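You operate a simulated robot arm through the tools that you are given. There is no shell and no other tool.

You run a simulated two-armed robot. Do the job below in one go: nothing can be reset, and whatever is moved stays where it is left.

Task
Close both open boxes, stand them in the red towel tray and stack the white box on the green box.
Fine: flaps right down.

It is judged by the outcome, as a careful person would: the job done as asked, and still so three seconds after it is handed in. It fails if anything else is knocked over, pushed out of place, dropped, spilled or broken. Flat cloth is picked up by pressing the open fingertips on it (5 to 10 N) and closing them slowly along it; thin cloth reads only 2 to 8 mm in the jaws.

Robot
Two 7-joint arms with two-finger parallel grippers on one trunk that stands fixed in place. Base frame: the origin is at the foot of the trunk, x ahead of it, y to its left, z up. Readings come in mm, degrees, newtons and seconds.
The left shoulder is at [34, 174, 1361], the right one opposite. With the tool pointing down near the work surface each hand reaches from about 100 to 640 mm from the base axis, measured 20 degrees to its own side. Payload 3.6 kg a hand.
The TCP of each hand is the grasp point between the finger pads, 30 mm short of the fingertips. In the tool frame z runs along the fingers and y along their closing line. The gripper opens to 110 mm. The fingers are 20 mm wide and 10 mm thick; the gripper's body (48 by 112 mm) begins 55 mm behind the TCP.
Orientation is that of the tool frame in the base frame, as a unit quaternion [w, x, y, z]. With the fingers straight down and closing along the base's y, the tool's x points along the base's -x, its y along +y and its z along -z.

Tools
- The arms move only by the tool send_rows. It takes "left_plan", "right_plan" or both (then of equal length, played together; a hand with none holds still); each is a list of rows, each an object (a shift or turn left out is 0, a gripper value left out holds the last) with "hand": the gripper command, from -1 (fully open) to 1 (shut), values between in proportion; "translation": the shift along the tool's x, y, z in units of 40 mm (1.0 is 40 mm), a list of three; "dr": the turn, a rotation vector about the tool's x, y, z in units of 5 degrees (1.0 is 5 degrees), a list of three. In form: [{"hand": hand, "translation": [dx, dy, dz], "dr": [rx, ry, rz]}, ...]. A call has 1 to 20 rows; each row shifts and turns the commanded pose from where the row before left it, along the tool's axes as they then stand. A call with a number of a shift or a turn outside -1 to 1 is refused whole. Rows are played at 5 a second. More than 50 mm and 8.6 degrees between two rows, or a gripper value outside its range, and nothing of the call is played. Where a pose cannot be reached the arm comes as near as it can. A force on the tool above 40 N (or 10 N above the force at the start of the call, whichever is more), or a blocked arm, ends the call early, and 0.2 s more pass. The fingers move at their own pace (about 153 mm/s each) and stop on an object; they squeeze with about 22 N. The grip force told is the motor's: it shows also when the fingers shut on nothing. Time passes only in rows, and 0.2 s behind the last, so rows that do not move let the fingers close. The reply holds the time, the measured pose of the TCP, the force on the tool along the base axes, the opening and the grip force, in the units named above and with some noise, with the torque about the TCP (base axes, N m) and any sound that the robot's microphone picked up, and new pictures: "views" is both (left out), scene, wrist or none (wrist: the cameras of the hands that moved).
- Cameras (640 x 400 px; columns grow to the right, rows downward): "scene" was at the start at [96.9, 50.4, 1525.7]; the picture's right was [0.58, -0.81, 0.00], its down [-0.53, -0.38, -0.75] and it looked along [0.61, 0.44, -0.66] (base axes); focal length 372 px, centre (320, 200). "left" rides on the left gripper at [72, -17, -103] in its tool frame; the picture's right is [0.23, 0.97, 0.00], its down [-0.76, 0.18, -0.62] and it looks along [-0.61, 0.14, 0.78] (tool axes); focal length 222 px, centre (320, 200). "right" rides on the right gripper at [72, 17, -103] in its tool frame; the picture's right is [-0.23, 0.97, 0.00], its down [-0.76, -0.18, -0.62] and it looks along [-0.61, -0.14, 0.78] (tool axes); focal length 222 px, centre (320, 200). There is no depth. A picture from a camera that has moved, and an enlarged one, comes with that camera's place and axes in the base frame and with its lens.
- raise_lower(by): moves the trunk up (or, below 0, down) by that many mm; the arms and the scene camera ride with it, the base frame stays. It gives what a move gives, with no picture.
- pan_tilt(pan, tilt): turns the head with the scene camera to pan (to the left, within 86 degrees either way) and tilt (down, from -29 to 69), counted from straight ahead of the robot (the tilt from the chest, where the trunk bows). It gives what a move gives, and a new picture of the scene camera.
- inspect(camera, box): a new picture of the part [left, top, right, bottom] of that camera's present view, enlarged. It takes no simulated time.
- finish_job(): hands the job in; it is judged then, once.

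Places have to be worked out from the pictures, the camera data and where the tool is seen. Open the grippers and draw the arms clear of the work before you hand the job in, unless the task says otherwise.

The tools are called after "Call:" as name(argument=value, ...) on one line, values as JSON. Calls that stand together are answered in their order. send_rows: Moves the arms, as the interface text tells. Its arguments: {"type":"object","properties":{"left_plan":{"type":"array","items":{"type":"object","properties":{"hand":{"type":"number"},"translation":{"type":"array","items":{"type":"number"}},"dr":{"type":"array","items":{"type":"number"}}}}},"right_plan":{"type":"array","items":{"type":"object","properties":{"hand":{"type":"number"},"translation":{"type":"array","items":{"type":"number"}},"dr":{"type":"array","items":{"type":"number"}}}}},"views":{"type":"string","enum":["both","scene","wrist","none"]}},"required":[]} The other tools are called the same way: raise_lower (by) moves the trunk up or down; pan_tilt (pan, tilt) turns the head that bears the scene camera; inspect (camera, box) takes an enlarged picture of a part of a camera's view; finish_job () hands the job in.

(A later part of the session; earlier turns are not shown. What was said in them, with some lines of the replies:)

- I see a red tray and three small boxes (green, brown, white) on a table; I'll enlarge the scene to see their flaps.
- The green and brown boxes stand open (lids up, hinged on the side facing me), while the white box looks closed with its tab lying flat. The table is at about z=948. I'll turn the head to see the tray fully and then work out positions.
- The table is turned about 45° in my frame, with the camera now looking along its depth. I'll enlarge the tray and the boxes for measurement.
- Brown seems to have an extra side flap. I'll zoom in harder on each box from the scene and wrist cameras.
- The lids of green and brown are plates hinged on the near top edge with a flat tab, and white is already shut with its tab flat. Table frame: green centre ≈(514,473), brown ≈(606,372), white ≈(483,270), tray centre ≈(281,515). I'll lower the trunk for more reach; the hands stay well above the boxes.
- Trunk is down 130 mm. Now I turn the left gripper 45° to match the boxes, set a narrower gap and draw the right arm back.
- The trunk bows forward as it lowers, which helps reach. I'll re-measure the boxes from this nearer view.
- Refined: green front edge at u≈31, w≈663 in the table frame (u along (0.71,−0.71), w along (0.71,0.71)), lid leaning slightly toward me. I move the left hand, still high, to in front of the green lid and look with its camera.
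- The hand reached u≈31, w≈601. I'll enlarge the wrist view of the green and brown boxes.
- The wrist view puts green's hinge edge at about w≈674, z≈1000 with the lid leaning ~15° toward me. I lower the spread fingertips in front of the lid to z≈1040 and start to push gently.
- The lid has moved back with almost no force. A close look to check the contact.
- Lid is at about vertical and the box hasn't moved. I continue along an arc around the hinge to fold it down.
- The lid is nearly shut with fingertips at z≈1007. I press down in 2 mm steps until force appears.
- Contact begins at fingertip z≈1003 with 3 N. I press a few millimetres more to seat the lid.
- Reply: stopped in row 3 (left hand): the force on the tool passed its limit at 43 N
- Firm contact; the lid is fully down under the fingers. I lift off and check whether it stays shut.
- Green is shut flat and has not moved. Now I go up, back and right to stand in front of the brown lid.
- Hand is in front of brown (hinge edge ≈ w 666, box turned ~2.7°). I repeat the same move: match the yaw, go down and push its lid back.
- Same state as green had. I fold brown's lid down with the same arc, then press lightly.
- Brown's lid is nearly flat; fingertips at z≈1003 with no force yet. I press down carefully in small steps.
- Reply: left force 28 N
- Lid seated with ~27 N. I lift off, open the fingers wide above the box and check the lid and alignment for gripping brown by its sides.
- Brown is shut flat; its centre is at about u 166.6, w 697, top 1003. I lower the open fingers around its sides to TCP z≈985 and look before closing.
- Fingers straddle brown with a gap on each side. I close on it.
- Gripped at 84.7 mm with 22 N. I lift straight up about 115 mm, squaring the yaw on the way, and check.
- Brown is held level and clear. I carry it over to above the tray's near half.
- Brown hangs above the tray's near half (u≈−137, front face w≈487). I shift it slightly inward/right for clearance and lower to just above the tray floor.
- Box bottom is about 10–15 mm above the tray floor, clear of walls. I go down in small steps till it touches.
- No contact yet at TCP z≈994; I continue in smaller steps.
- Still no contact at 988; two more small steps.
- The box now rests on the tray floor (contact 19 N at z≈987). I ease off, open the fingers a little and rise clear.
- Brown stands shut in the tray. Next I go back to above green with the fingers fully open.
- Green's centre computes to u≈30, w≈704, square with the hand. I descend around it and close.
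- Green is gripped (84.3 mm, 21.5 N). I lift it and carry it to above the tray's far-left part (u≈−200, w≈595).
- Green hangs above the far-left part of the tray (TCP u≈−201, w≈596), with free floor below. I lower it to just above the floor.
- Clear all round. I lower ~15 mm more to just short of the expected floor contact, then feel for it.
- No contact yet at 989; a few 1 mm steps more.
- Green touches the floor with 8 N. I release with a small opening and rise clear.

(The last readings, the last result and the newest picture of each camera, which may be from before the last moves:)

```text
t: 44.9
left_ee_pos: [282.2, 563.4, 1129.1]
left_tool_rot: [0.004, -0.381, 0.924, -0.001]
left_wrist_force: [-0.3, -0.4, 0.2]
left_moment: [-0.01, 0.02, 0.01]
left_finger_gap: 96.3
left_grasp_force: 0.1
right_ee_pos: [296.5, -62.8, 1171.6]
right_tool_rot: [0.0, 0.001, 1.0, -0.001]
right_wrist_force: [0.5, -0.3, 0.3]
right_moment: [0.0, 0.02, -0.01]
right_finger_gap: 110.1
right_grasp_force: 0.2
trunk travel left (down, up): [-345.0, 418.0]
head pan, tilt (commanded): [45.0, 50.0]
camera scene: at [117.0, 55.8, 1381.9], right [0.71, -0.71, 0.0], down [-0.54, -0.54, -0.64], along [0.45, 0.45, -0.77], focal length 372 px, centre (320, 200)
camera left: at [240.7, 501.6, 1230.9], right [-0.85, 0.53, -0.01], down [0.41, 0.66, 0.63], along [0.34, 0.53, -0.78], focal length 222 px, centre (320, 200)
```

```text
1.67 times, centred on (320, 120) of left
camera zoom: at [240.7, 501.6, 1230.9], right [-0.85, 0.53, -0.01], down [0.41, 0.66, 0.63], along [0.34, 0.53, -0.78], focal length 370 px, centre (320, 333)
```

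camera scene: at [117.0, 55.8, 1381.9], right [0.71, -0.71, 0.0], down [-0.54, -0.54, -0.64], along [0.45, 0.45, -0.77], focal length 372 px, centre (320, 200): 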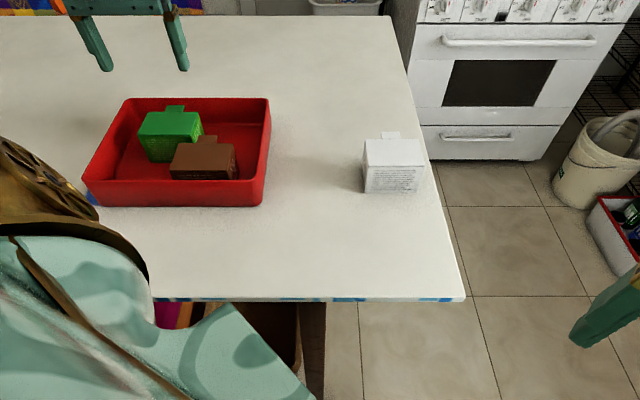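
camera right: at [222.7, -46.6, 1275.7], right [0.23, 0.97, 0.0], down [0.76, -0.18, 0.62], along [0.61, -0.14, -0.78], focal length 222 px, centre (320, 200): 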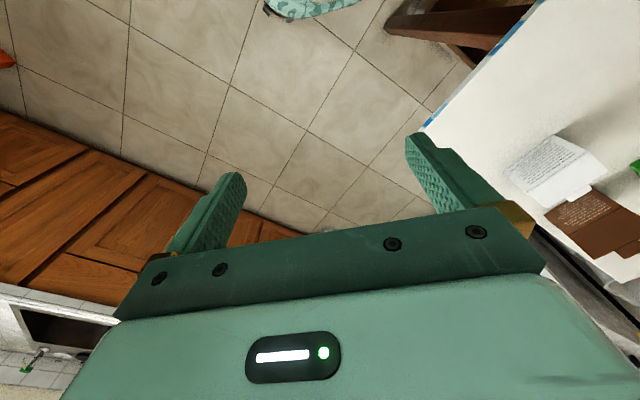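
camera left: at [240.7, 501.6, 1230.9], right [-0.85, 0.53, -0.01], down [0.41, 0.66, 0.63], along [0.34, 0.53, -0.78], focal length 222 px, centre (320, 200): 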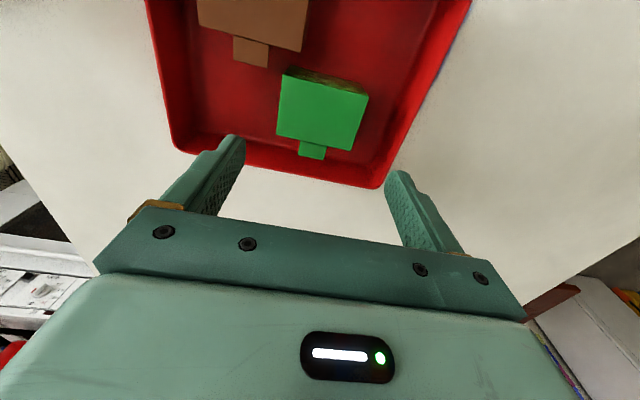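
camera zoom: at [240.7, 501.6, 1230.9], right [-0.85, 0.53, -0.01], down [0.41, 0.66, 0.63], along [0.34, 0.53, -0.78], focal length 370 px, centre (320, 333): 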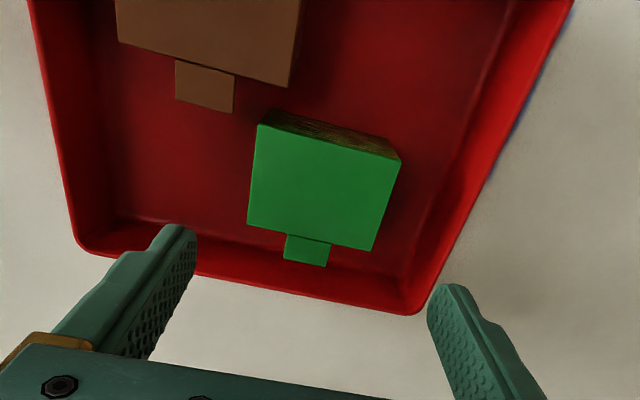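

Both boxes stand shut in the tray. Now I go over to the white box with the hand open.

Call:
send_rows(left_plan=[{"translation": [0.1545, -0.8, 0], "hand": -1}, {"translation": [0.1545, -0.8, 0]}, {"translation": [0.1545, -0.8, 0]}, {"translation": [0.1545, -0.8, 0]}, {"translation": [0.1545, -0.8, 0]}, {"translation": [0.1545, -0.8, 0]}, {"translation": [0.1545, -0.8, 0]}, {"translation": [0.1545, -0.8, 0]}, {"translation": [0.1545, -0.8, 0]}, {"translation": [0.1545, -0.8, 0]}, {"translation": [0.1545, -0.8, 0]}, {"translation": [0, 0, 0]}], views="both")

Call:
inspect(camera="left", box=[220, 80, 410, 225])

```text
t: 47.5
left_ee_pos: [479.2, 264.0, 1128.6]
left_tool_rot: [0.005, -0.382, 0.924, -0.002]
left_wrist_force: [-0.8, -0.1, -0.3]
left_moment: [-0.02, 0.03, -0.02]
left_finger_gap: 109.9
left_grasp_force: 0.0
right_ee_pos: [295.1, -61.3, 1170.6]
right_tool_rot: [0.0, 0.0, 1.0, 0.0]
right_wrist_force: [-0.8, -0.4, -0.5]
right_moment: [0.02, 0.02, 0.0]
right_finger_gap: 109.8
right_grasp_force: 0.0
trunk travel left (down, up): [-345.0, 418.0]
head pan, tilt (commanded): [45.0, 50.0]
camera scene: at [116.4, 55.9, 1382.0], right [0.71, -0.71, 0.0], down [-0.54, -0.54, -0.64], along [0.45, 0.45, -0.77], focal length 372 px, centre (320, 200)
camera left: at [438.3, 202.6, 1232.2], right [-0.85, 0.53, -0.01], down [0.41, 0.66, 0.63], along [0.34, 0.53, -0.78], focal length 222 px, centre (320, 200)
```

scene: 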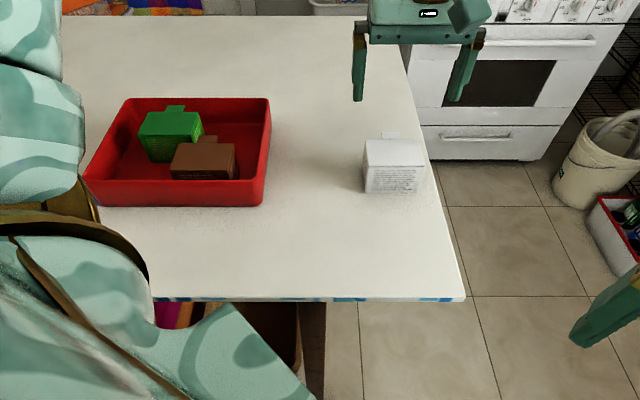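
left: 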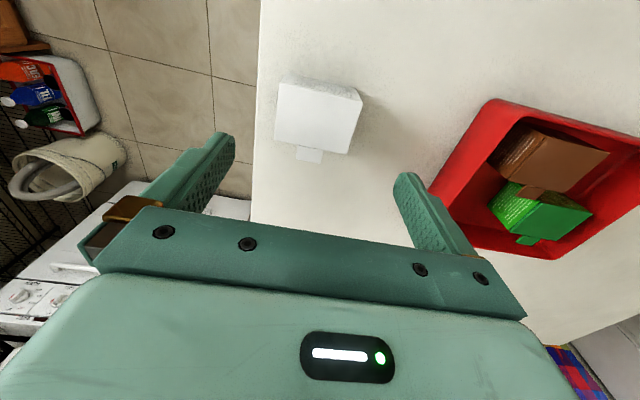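

```text
2.76 times, centred on (315, 152) of left
camera zoom: at [438.3, 202.6, 1232.2], right [-0.85, 0.53, -0.01], down [0.41, 0.66, 0.63], along [0.34, 0.53, -0.78], focal length 613 px, centre (334, 331)
```

zoom: 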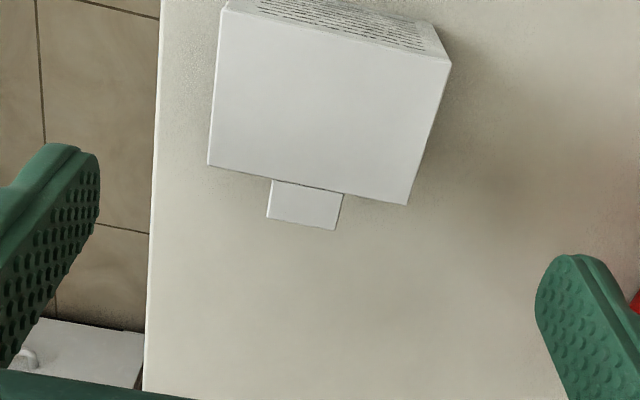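

White's centre is at u≈153.7, w≈534. I shift onto it, descend around its sides and close.

Call:
send_rows(left_plan=[{"translation": [-0.21, -0.035, 0.3]}, {"translation": [0, 0, 0.8]}, {"translation": [0, 0, 0.8]}, {"translation": [0, 0, 0.8]}, {"translation": [0, 0, 0.6]}, {"translation": [0, 0, 0.28]}, {"translation": [0, 0, 0]}, {"hand": -0.6}, {"hand": -0.5}, {"hand": -0.4}, {"hand": 0}, {"hand": 0}], views="both")

Call:
inspect(camera="scene", box=[340, 85, 460, 205])

```text
t: 50.0
left_ee_pos: [490.2, 269.1, 985.6]
left_tool_rot: [0.003, -0.382, 0.924, -0.002]
left_wrist_force: [-0.2, 0.1, 0.3]
left_moment: [-0.01, -0.01, 0.02]
left_finger_gap: 84.9
left_grasp_force: 22.0
right_ee_pos: [296.5, -62.5, 1171.2]
right_tool_rot: [-0.001, 0.0, 1.0, 0.0]
right_wrist_force: [0.7, 0.1, -0.1]
right_moment: [0.01, -0.02, -0.02]
right_finger_gap: 110.0
right_grasp_force: 0.0
trunk travel left (down, up): [-345.0, 418.0]
head pan, tilt (commanded): [45.0, 50.0]
camera scene: at [117.3, 55.6, 1381.9], right [0.71, -0.71, 0.0], down [-0.54, -0.54, -0.64], along [0.45, 0.45, -0.77], focal length 372 px, centre (320, 200)
camera left: at [449.3, 207.4, 1089.4], right [-0.85, 0.53, -0.01], down [0.41, 0.66, 0.63], along [0.34, 0.53, -0.78], focal length 222 px, centre (320, 200)
```

scene: 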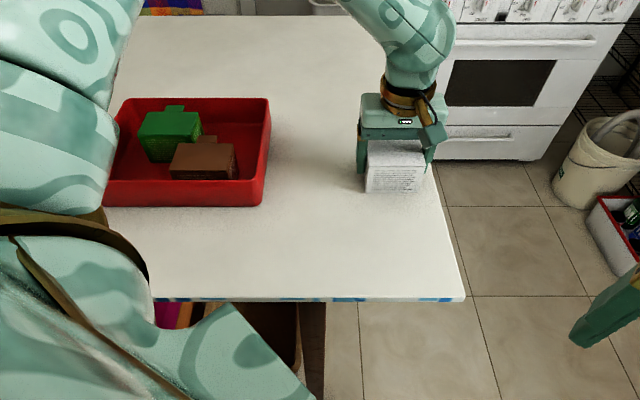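
left: 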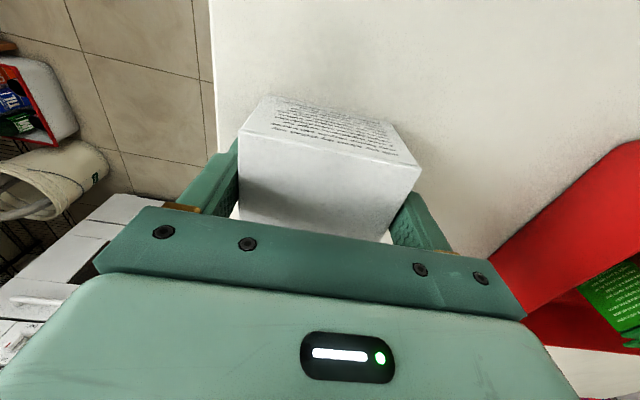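

```text
3.33 times, centred on (400, 145) of scene
camera zoom: at [117.3, 55.6, 1381.9], right [0.71, -0.71, 0.0], down [-0.54, -0.54, -0.64], along [0.45, 0.45, -0.77], focal length 1242 px, centre (53, 383)
```

zoom: 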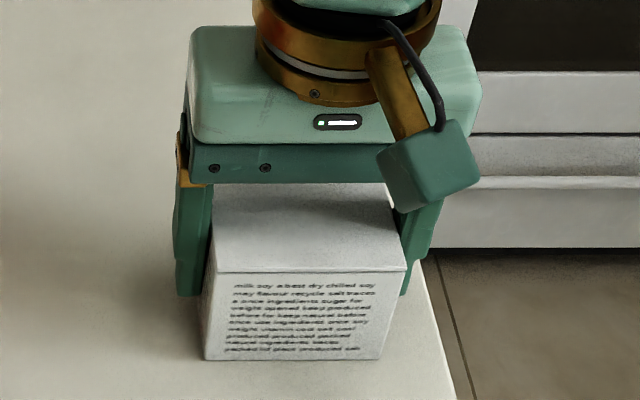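

White is gripped (84.9 mm, 22 N). I lift it ~125 mm and carry it to above green, aiming TCP at u≈−199, w≈600.

Call:
send_rows(left_plan=[{"translation": [0, 0, -0.3]}, {"translation": [0, 0, -0.8]}, {"translation": [0, 0, -1]}, {"translation": [0, 0, -1]}, {"translation": [-0.132, 0.74, 0]}, {"translation": [-0.132, 0.74, 0]}, {"translation": [-0.132, 0.74, 0]}, {"translation": [-0.132, 0.74, 0]}, {"translation": [-0.132, 0.74, 0]}, {"translation": [-0.132, 0.74, 0]}, {"translation": [-0.132, 0.74, 0]}, {"translation": [-0.132, 0.74, 0]}, {"translation": [-0.132, 0.74, 0]}, {"translation": [-0.132, 0.74, 0]}, {"translation": [-0.132, 0.74, 0]}, {"translation": [-0.132, 0.74, 0]}, {"translation": [0, 0, 0]}], views="both")

Call:
inspect(camera="scene", box=[70, 20, 290, 215])

```text
t: 53.6
left_ee_pos: [281.7, 567.4, 1110.1]
left_tool_rot: [0.003, -0.382, 0.924, -0.001]
left_wrist_force: [1.2, 0.4, -1.4]
left_moment: [-0.01, 0.02, 0.03]
left_finger_gap: 84.6
left_grasp_force: 21.6
right_ee_pos: [296.5, -62.6, 1171.7]
right_tool_rot: [-0.001, 0.0, 1.0, 0.0]
right_wrist_force: [0.5, 0.0, 0.0]
right_moment: [0.02, -0.01, 0.03]
right_finger_gap: 109.9
right_grasp_force: 0.2
trunk travel left (down, up): [-345.0, 418.0]
head pan, tilt (commanded): [45.0, 50.0]
camera scene: at [117.4, 55.5, 1381.9], right [0.71, -0.71, 0.0], down [-0.54, -0.54, -0.64], along [0.45, 0.45, -0.77], focal length 372 px, centre (320, 200)
camera left: at [241.7, 505.3, 1212.1], right [-0.85, 0.53, -0.01], down [0.41, 0.66, 0.63], along [0.34, 0.53, -0.78], focal length 222 px, centre (320, 200)
```

scene: 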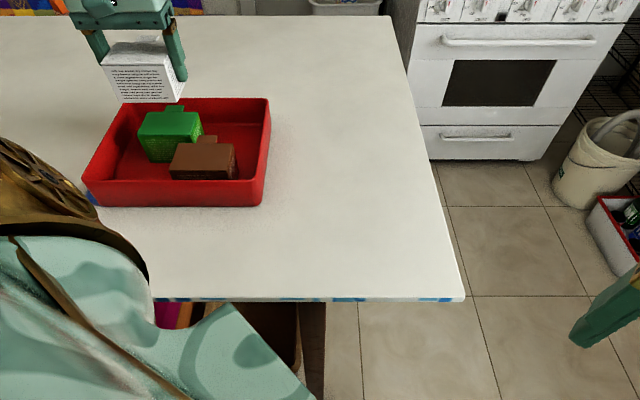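
left: 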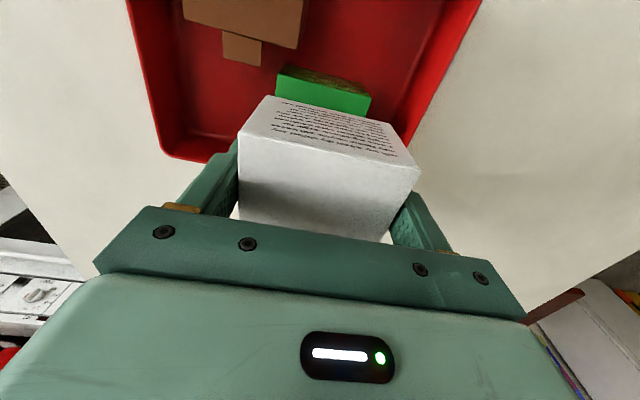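

```text
2.05 times, centred on (180, 118) of scene
camera zoom: at [117.4, 55.5, 1381.9], right [0.71, -0.71, 0.0], down [-0.54, -0.54, -0.64], along [0.45, 0.45, -0.77], focal length 764 px, centre (607, 369)
```

zoom: 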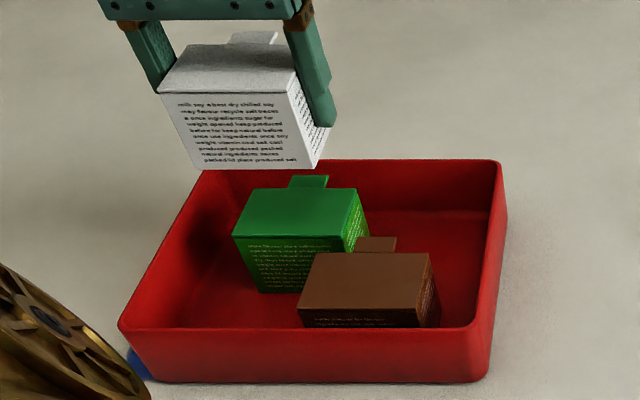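

TCP is 3 mm left of target; I correct and lower to about 10 mm above green's lid, then check alignment.

Call:
send_rows(left_plan=[{"translation": [0, -0.08, 0.3]}, {"translation": [0, 0, 0.45]}, {"translation": [0, 0, 0.4]}, {"translation": [0, 0, 0.25]}, {"translation": [0, 0, 0]}], views="both")

Call:
inspect(camera="scene", box=[90, 70, 250, 190])

Call:
inspect(camera="left", box=[220, 60, 440, 240])

```text
t: 54.9
left_ee_pos: [284.0, 565.3, 1053.9]
left_tool_rot: [0.004, -0.382, 0.924, -0.001]
left_wrist_force: [0.0, -0.3, -1.6]
left_moment: [0.0, -0.01, 0.05]
left_finger_gap: 84.5
left_grasp_force: 21.7
right_ee_pos: [296.5, -62.6, 1171.4]
right_tool_rot: [0.0, 0.0, 1.0, -0.001]
right_wrist_force: [0.0, 0.8, 0.8]
right_moment: [0.02, 0.02, -0.01]
right_finger_gap: 110.1
right_grasp_force: 0.1
trunk travel left (down, up): [-345.0, 418.0]
head pan, tilt (commanded): [45.0, 50.0]
camera scene: at [117.0, 55.8, 1382.0], right [0.71, -0.71, 0.0], down [-0.54, -0.54, -0.64], along [0.45, 0.45, -0.77], focal length 372 px, centre (320, 200)
camera left: at [243.4, 503.0, 1155.5], right [-0.85, 0.53, -0.01], down [0.41, 0.66, 0.63], along [0.34, 0.53, -0.78], focal length 222 px, centre (320, 200)
```

scene: 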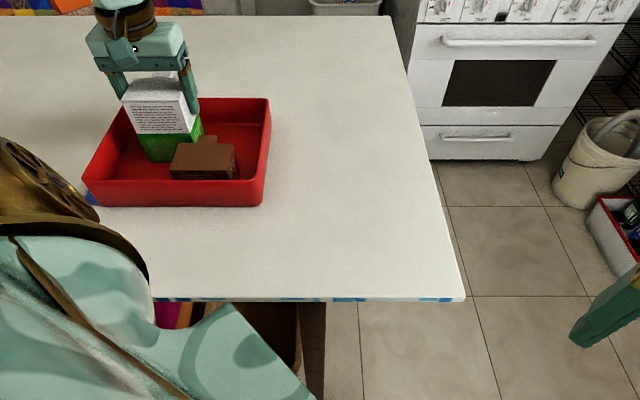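
left: 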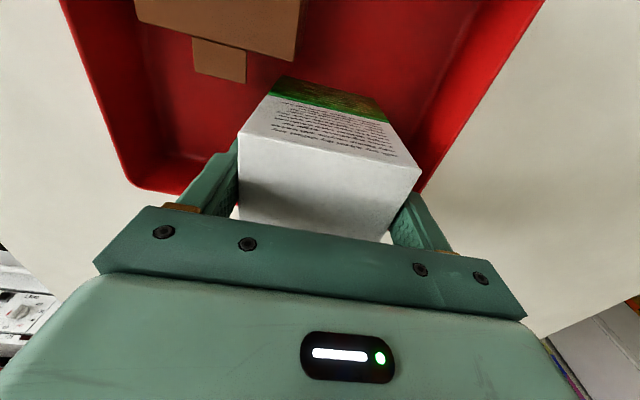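

```text
3.33 times, centred on (170, 130) of scene
camera zoom: at [117.0, 55.8, 1382.0], right [0.71, -0.71, 0.0], down [-0.54, -0.54, -0.64], along [0.45, 0.45, -0.77], focal length 1242 px, centre (820, 433)
```

zoom: 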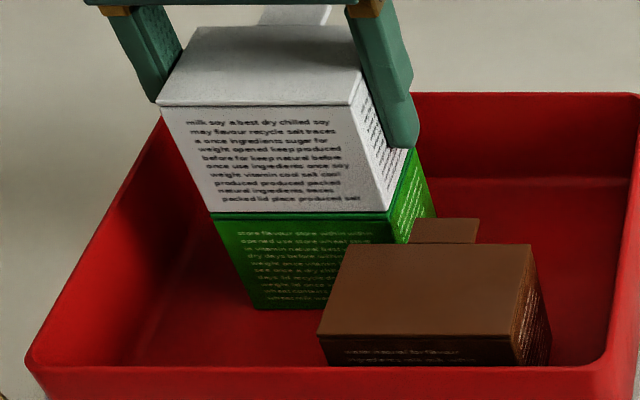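

```text
2.22 times, centred on (330, 150) of left
camera zoom: at [243.4, 503.0, 1155.5], right [-0.85, 0.53, -0.01], down [0.41, 0.66, 0.63], along [0.34, 0.53, -0.78], focal length 494 px, centre (298, 311)
```

zoom: 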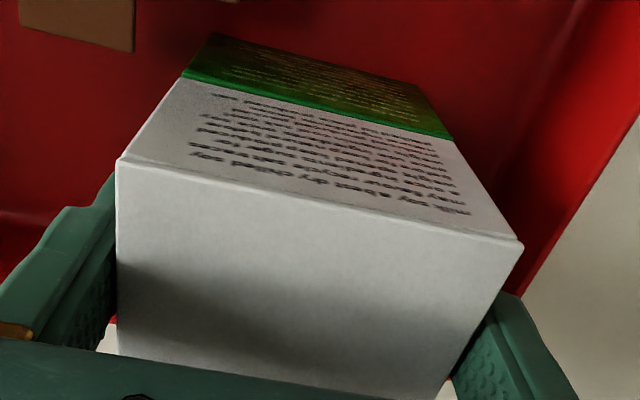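

White is lined up above green. I go down in small steps to feel for contact.

Call:
send_rows(left_plan=[{"translation": [0, 0, 0.07]}, {"translation": [0, 0, 0.06]}, {"translation": [0, 0, 0.05]}, {"translation": [0, 0, 0]}], views="none")

```text
t: 55.9
left_ee_pos: [283.6, 564.8, 1046.0]
left_tool_rot: [0.006, -0.382, 0.924, -0.001]
left_wrist_force: [0.2, 3.5, 19.6]
left_moment: [0.45, 0.27, 0.03]
left_finger_gap: 84.8
left_grasp_force: 22.2
right_ee_pos: [294.8, -62.8, 1172.4]
right_tool_rot: [0.0, 0.0, 1.0, 0.001]
right_wrist_force: [0.2, -0.2, 0.2]
right_moment: [0.02, 0.02, 0.0]
right_finger_gap: 110.1
right_grasp_force: 0.2
trunk travel left (down, up): [-345.0, 418.0]
head pan, tilt (commanded): [45.0, 50.0]
```

Contact at z≈1046 with 20 N. A quick look to confirm white sits flush before releasing.

Call:
inspect(camera="scene", box=[90, 70, 250, 190])

Call:
inspect(camera="left", box=[220, 60, 440, 240])

```text
3.33 times, centred on (170, 130) of scene
camera zoom: at [116.0, 54.4, 1382.2], right [0.71, -0.71, 0.0], down [-0.54, -0.54, -0.64], along [0.45, 0.46, -0.77], focal length 1242 px, centre (820, 433)
```

zoom: 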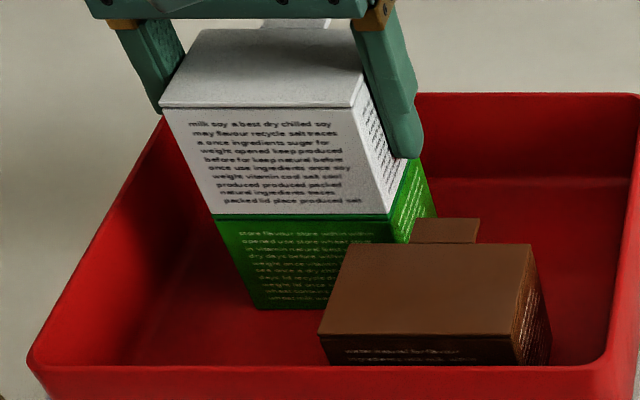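

```text
2.22 times, centred on (330, 150) of left
camera zoom: at [243.0, 502.1, 1149.7], right [-0.85, 0.53, -0.01], down [0.41, 0.66, 0.63], along [0.34, 0.53, -0.78], focal length 494 px, centre (298, 311)
```

zoom: 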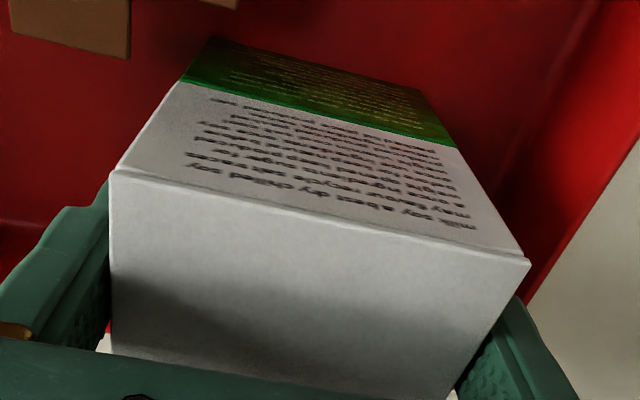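

White sits flush on green and aligned. I ease off, release and rise clear.

Call:
send_rows(left_plan=[{"translation": [0, 0, -0.03]}, {"translation": [0, 0, 0]}, {"hand": -0.7}, {"hand": -0.75}, {"hand": -0.75}, {"translation": [0, 0, -0.3]}, {"translation": [0, 0, -0.7]}, {"translation": [0, 0, -1]}, {"translation": [0, 0, -1]}, {"translation": [0, 0, 0]}], views="both")

Call:
inspect(camera="scene", box=[90, 70, 250, 190])

Call:
inspect(camera="left", box=[180, 20, 440, 240])

```text
t: 58.0
left_ee_pos: [283.0, 564.1, 1163.1]
left_tool_rot: [0.004, -0.382, 0.924, -0.003]
left_wrist_force: [0.3, 1.0, -0.7]
left_moment: [-0.01, -0.04, -0.02]
left_finger_gap: 96.3
left_grasp_force: 0.1
right_ee_pos: [296.0, -62.7, 1172.2]
right_tool_rot: [-0.001, -0.001, 1.0, 0.0]
right_wrist_force: [-0.2, -0.6, 0.1]
right_moment: [-0.02, -0.04, 0.01]
right_finger_gap: 110.1
right_grasp_force: 0.1
trunk travel left (down, up): [-345.0, 418.0]
head pan, tilt (commanded): [45.0, 50.0]
camera scene: at [117.2, 56.1, 1381.9], right [0.71, -0.71, 0.0], down [-0.54, -0.54, -0.64], along [0.45, 0.45, -0.77], focal length 372 px, centre (320, 200)
camera left: at [243.9, 501.7, 1267.4], right [-0.85, 0.53, -0.01], down [0.41, 0.66, 0.63], along [0.34, 0.53, -0.78], focal length 222 px, centre (320, 200)
```

scene: 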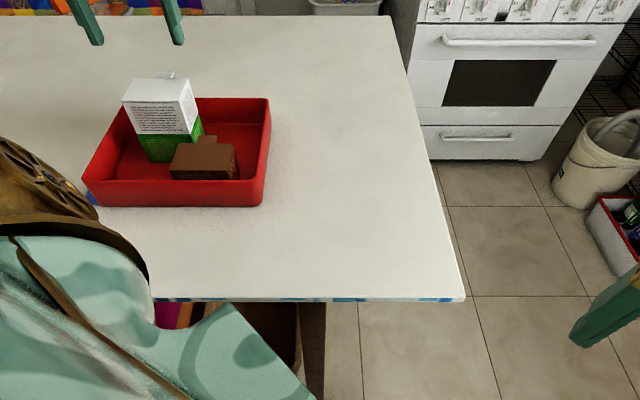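
left: 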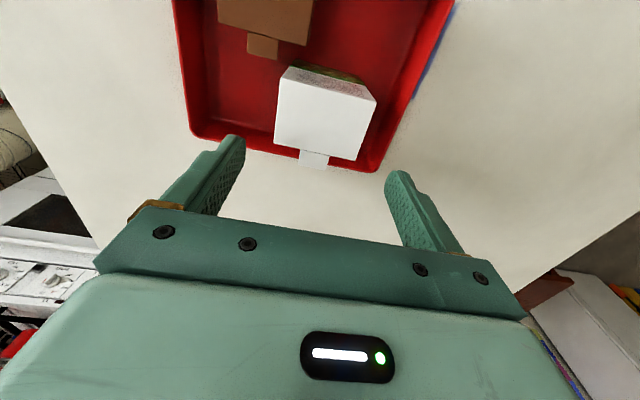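

```text
3.33 times, centred on (170, 130) of scene
camera zoom: at [117.2, 56.1, 1381.9], right [0.71, -0.71, 0.0], down [-0.54, -0.54, -0.64], along [0.45, 0.45, -0.77], focal length 1242 px, centre (820, 433)
```

zoom: 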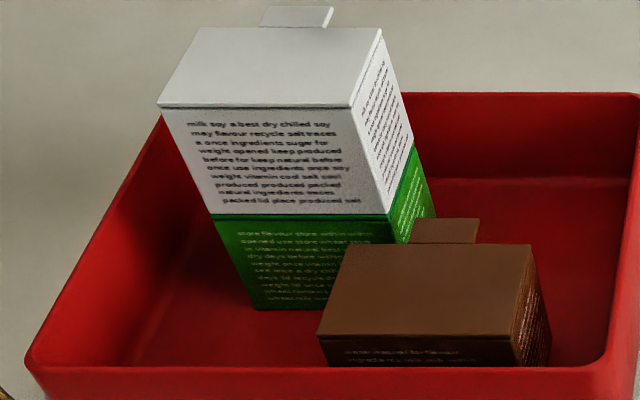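

```text
1.82 times, centred on (310, 130) of left
camera zoom: at [243.9, 501.7, 1267.4], right [-0.85, 0.53, -0.01], down [0.41, 0.66, 0.63], along [0.34, 0.53, -0.78], focal length 404 px, centre (338, 327)
```

zoom: 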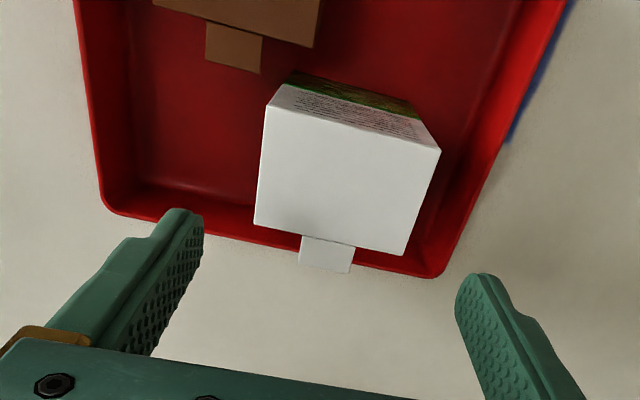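

The stack stands steady. I zoom in on the lids of brown and green from the side to verify that the flaps are right down.

Call:
inspect(camera="scene", box=[164, 128, 240, 184])

Call:
inspect(camera="scene", box=[112, 68, 212, 168])

Call:
inspect(camera="left", box=[265, 50, 385, 175])

```text
7.14 times, centred on (202, 156) of scene
camera zoom: at [117.2, 56.1, 1381.9], right [0.71, -0.71, 0.0], down [-0.54, -0.54, -0.64], along [0.45, 0.45, -0.77], focal length 2661 px, centre (1163, 514)
```

zoom: 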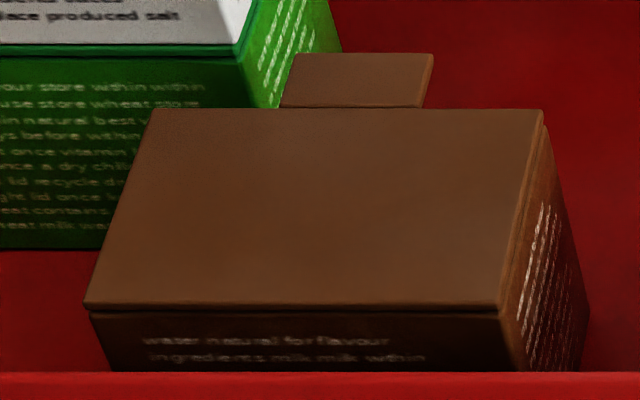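

```text
4.00 times, centred on (162, 118) of scene
camera zoom: at [117.2, 56.1, 1381.9], right [0.71, -0.71, 0.0], down [-0.54, -0.54, -0.64], along [0.45, 0.45, -0.77], focal length 1490 px, centre (952, 528)
```

zoom: 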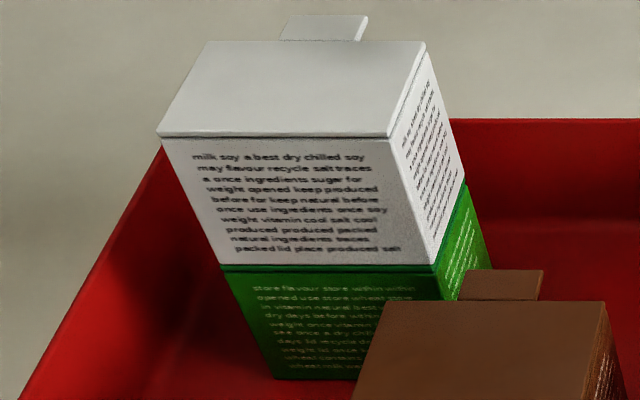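

```text
3.20 times, centred on (325, 112) of left
camera zoom: at [243.9, 501.7, 1267.4], right [-0.85, 0.53, -0.01], down [0.41, 0.66, 0.63], along [0.34, 0.53, -0.78], focal length 711 px, centre (304, 480)
```

zoom: 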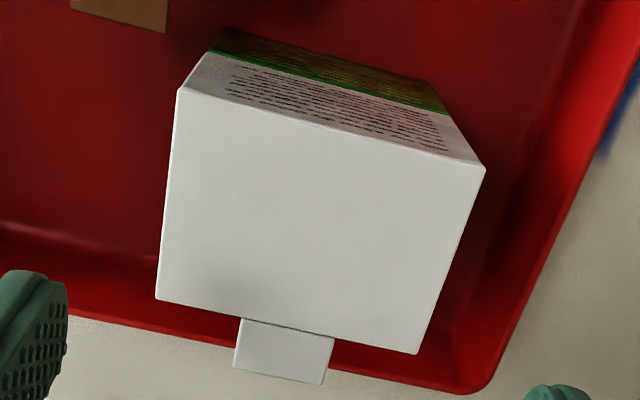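

All three lids lie flat and the stack is aligned. I draw the left arm up and back, clear of the work.

Call:
send_rows(left_plan=[{"translation": [0, 0, -1], "hand": -1}, {"translation": [0, 0, -1]}, {"translation": [0, 0, -0.9]}, {"translation": [0.6, -0.5, 0]}, {"translation": [0.6, -0.5, 0]}, {"translation": [0.6, -0.5, 0]}, {"translation": [0.6, -0.5, 0]}, {"translation": [0, 0, 0]}, {"translation": [0, 0, 0]}], views="both")

Call:
inspect(camera="scene", box=[70, 60, 290, 215])

```text
t: 60.0
left_ee_pos: [278.5, 523.6, 1257.3]
left_tool_rot: [0.008, -0.382, 0.924, 0.001]
left_wrist_force: [0.0, 0.0, 0.5]
left_moment: [-0.03, 0.0, -0.01]
left_finger_gap: 110.1
left_grasp_force: 0.0
left hand out of reach, approached as far as the arm can: row 3, 5, 6, 7
right_ee_pos: [294.9, -63.3, 1170.8]
right_tool_rot: [-0.001, 0.0, 1.0, 0.0]
right_wrist_force: [0.3, 0.3, 0.1]
right_moment: [-0.01, -0.03, -0.01]
right_finger_gap: 110.4
right_grasp_force: 0.1
trunk travel left (down, up): [-345.0, 418.0]
head pan, tilt (commanded): [45.0, 50.0]
camera scene: at [116.9, 55.7, 1382.0], right [0.71, -0.71, 0.0], down [-0.54, -0.54, -0.64], along [0.45, 0.45, -0.77], focal length 372 px, centre (320, 200)
camera left: at [238.1, 460.2, 1360.1], right [-0.85, 0.53, -0.01], down [0.41, 0.66, 0.63], along [0.34, 0.53, -0.77], focal length 222 px, centre (320, 200)
```

scene: 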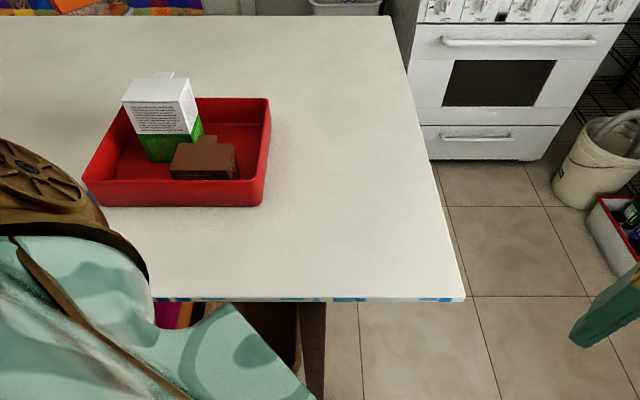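
left: 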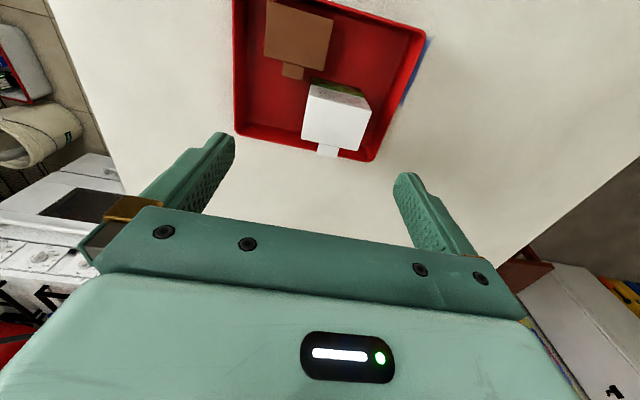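

```text
2.58 times, centred on (180, 138) of scene
camera zoom: at [116.9, 55.7, 1382.0], right [0.71, -0.71, 0.0], down [-0.54, -0.54, -0.64], along [0.45, 0.45, -0.77], focal length 961 px, centre (681, 361)
```

zoom: 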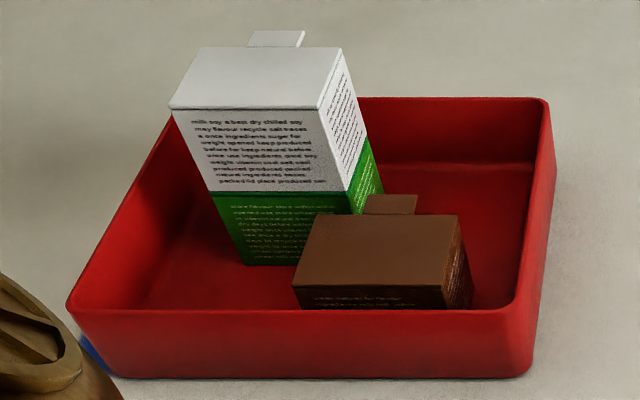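

Everything is in place: closed green and brown stand in the tray, white on green, and the hands are open. I raise the trunk back to bring the hands further clear before handing in.

Call:
raise_lower(by=100)

Call:
inspect(camera="scene", box=[60, 40, 460, 290])

```text
t: 61.4
left_ee_pos: [278.4, 522.5, 1358.7]
left_tool_rot: [0.005, -0.381, 0.924, -0.001]
left_wrist_force: [0.6, -0.4, -1.0]
left_moment: [0.01, -0.01, 0.0]
left_finger_gap: 109.9
left_grasp_force: 0.1
right_ee_pos: [296.0, -61.1, 1271.2]
right_tool_rot: [0.0, 0.0, 1.0, 0.0]
right_wrist_force: [0.4, -0.4, 1.0]
right_moment: [0.01, 0.0, -0.02]
right_finger_gap: 110.1
right_grasp_force: 0.0
trunk travel left (down, up): [-445.0, 318.0]
head pan, tilt (commanded): [45.0, 50.0]
```

```text
1.60 times, centred on (260, 165) of scene
camera zoom: at [89.1, 55.8, 1482.8], right [0.71, -0.71, 0.0], down [-0.54, -0.54, -0.64], along [0.45, 0.45, -0.77], focal length 596 px, centre (416, 256)
```

zoom: 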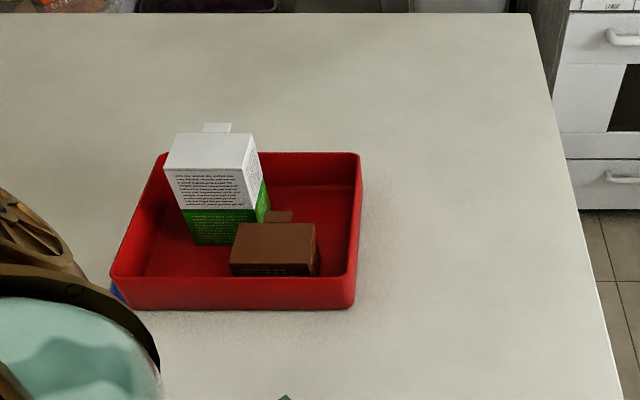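

The view confirms that the boxes are shut and standing in the tray, white stacked on green, with both arms clear. I hand the job in.

Call:
finish_job()

```text
The job is handed in.
```

The job is handed in. The green and brown boxes are closed and standing in the red tray, and the white box is stacked squarely on the green one.

- **Lids:** I pressed both lids down until they met firm resistance. They stayed flat after I let go, and close-up views showed no gap. The small tab on each lid sticks out level past the back edge, as the white box's did at the start. I left the tabs that way.
- **Stack:** The white box sits flush on the green box and did not shift when released.
- **Surroundings:** Nothing else looked moved or knocked over in the last view. Both hands are open and well above the tray.
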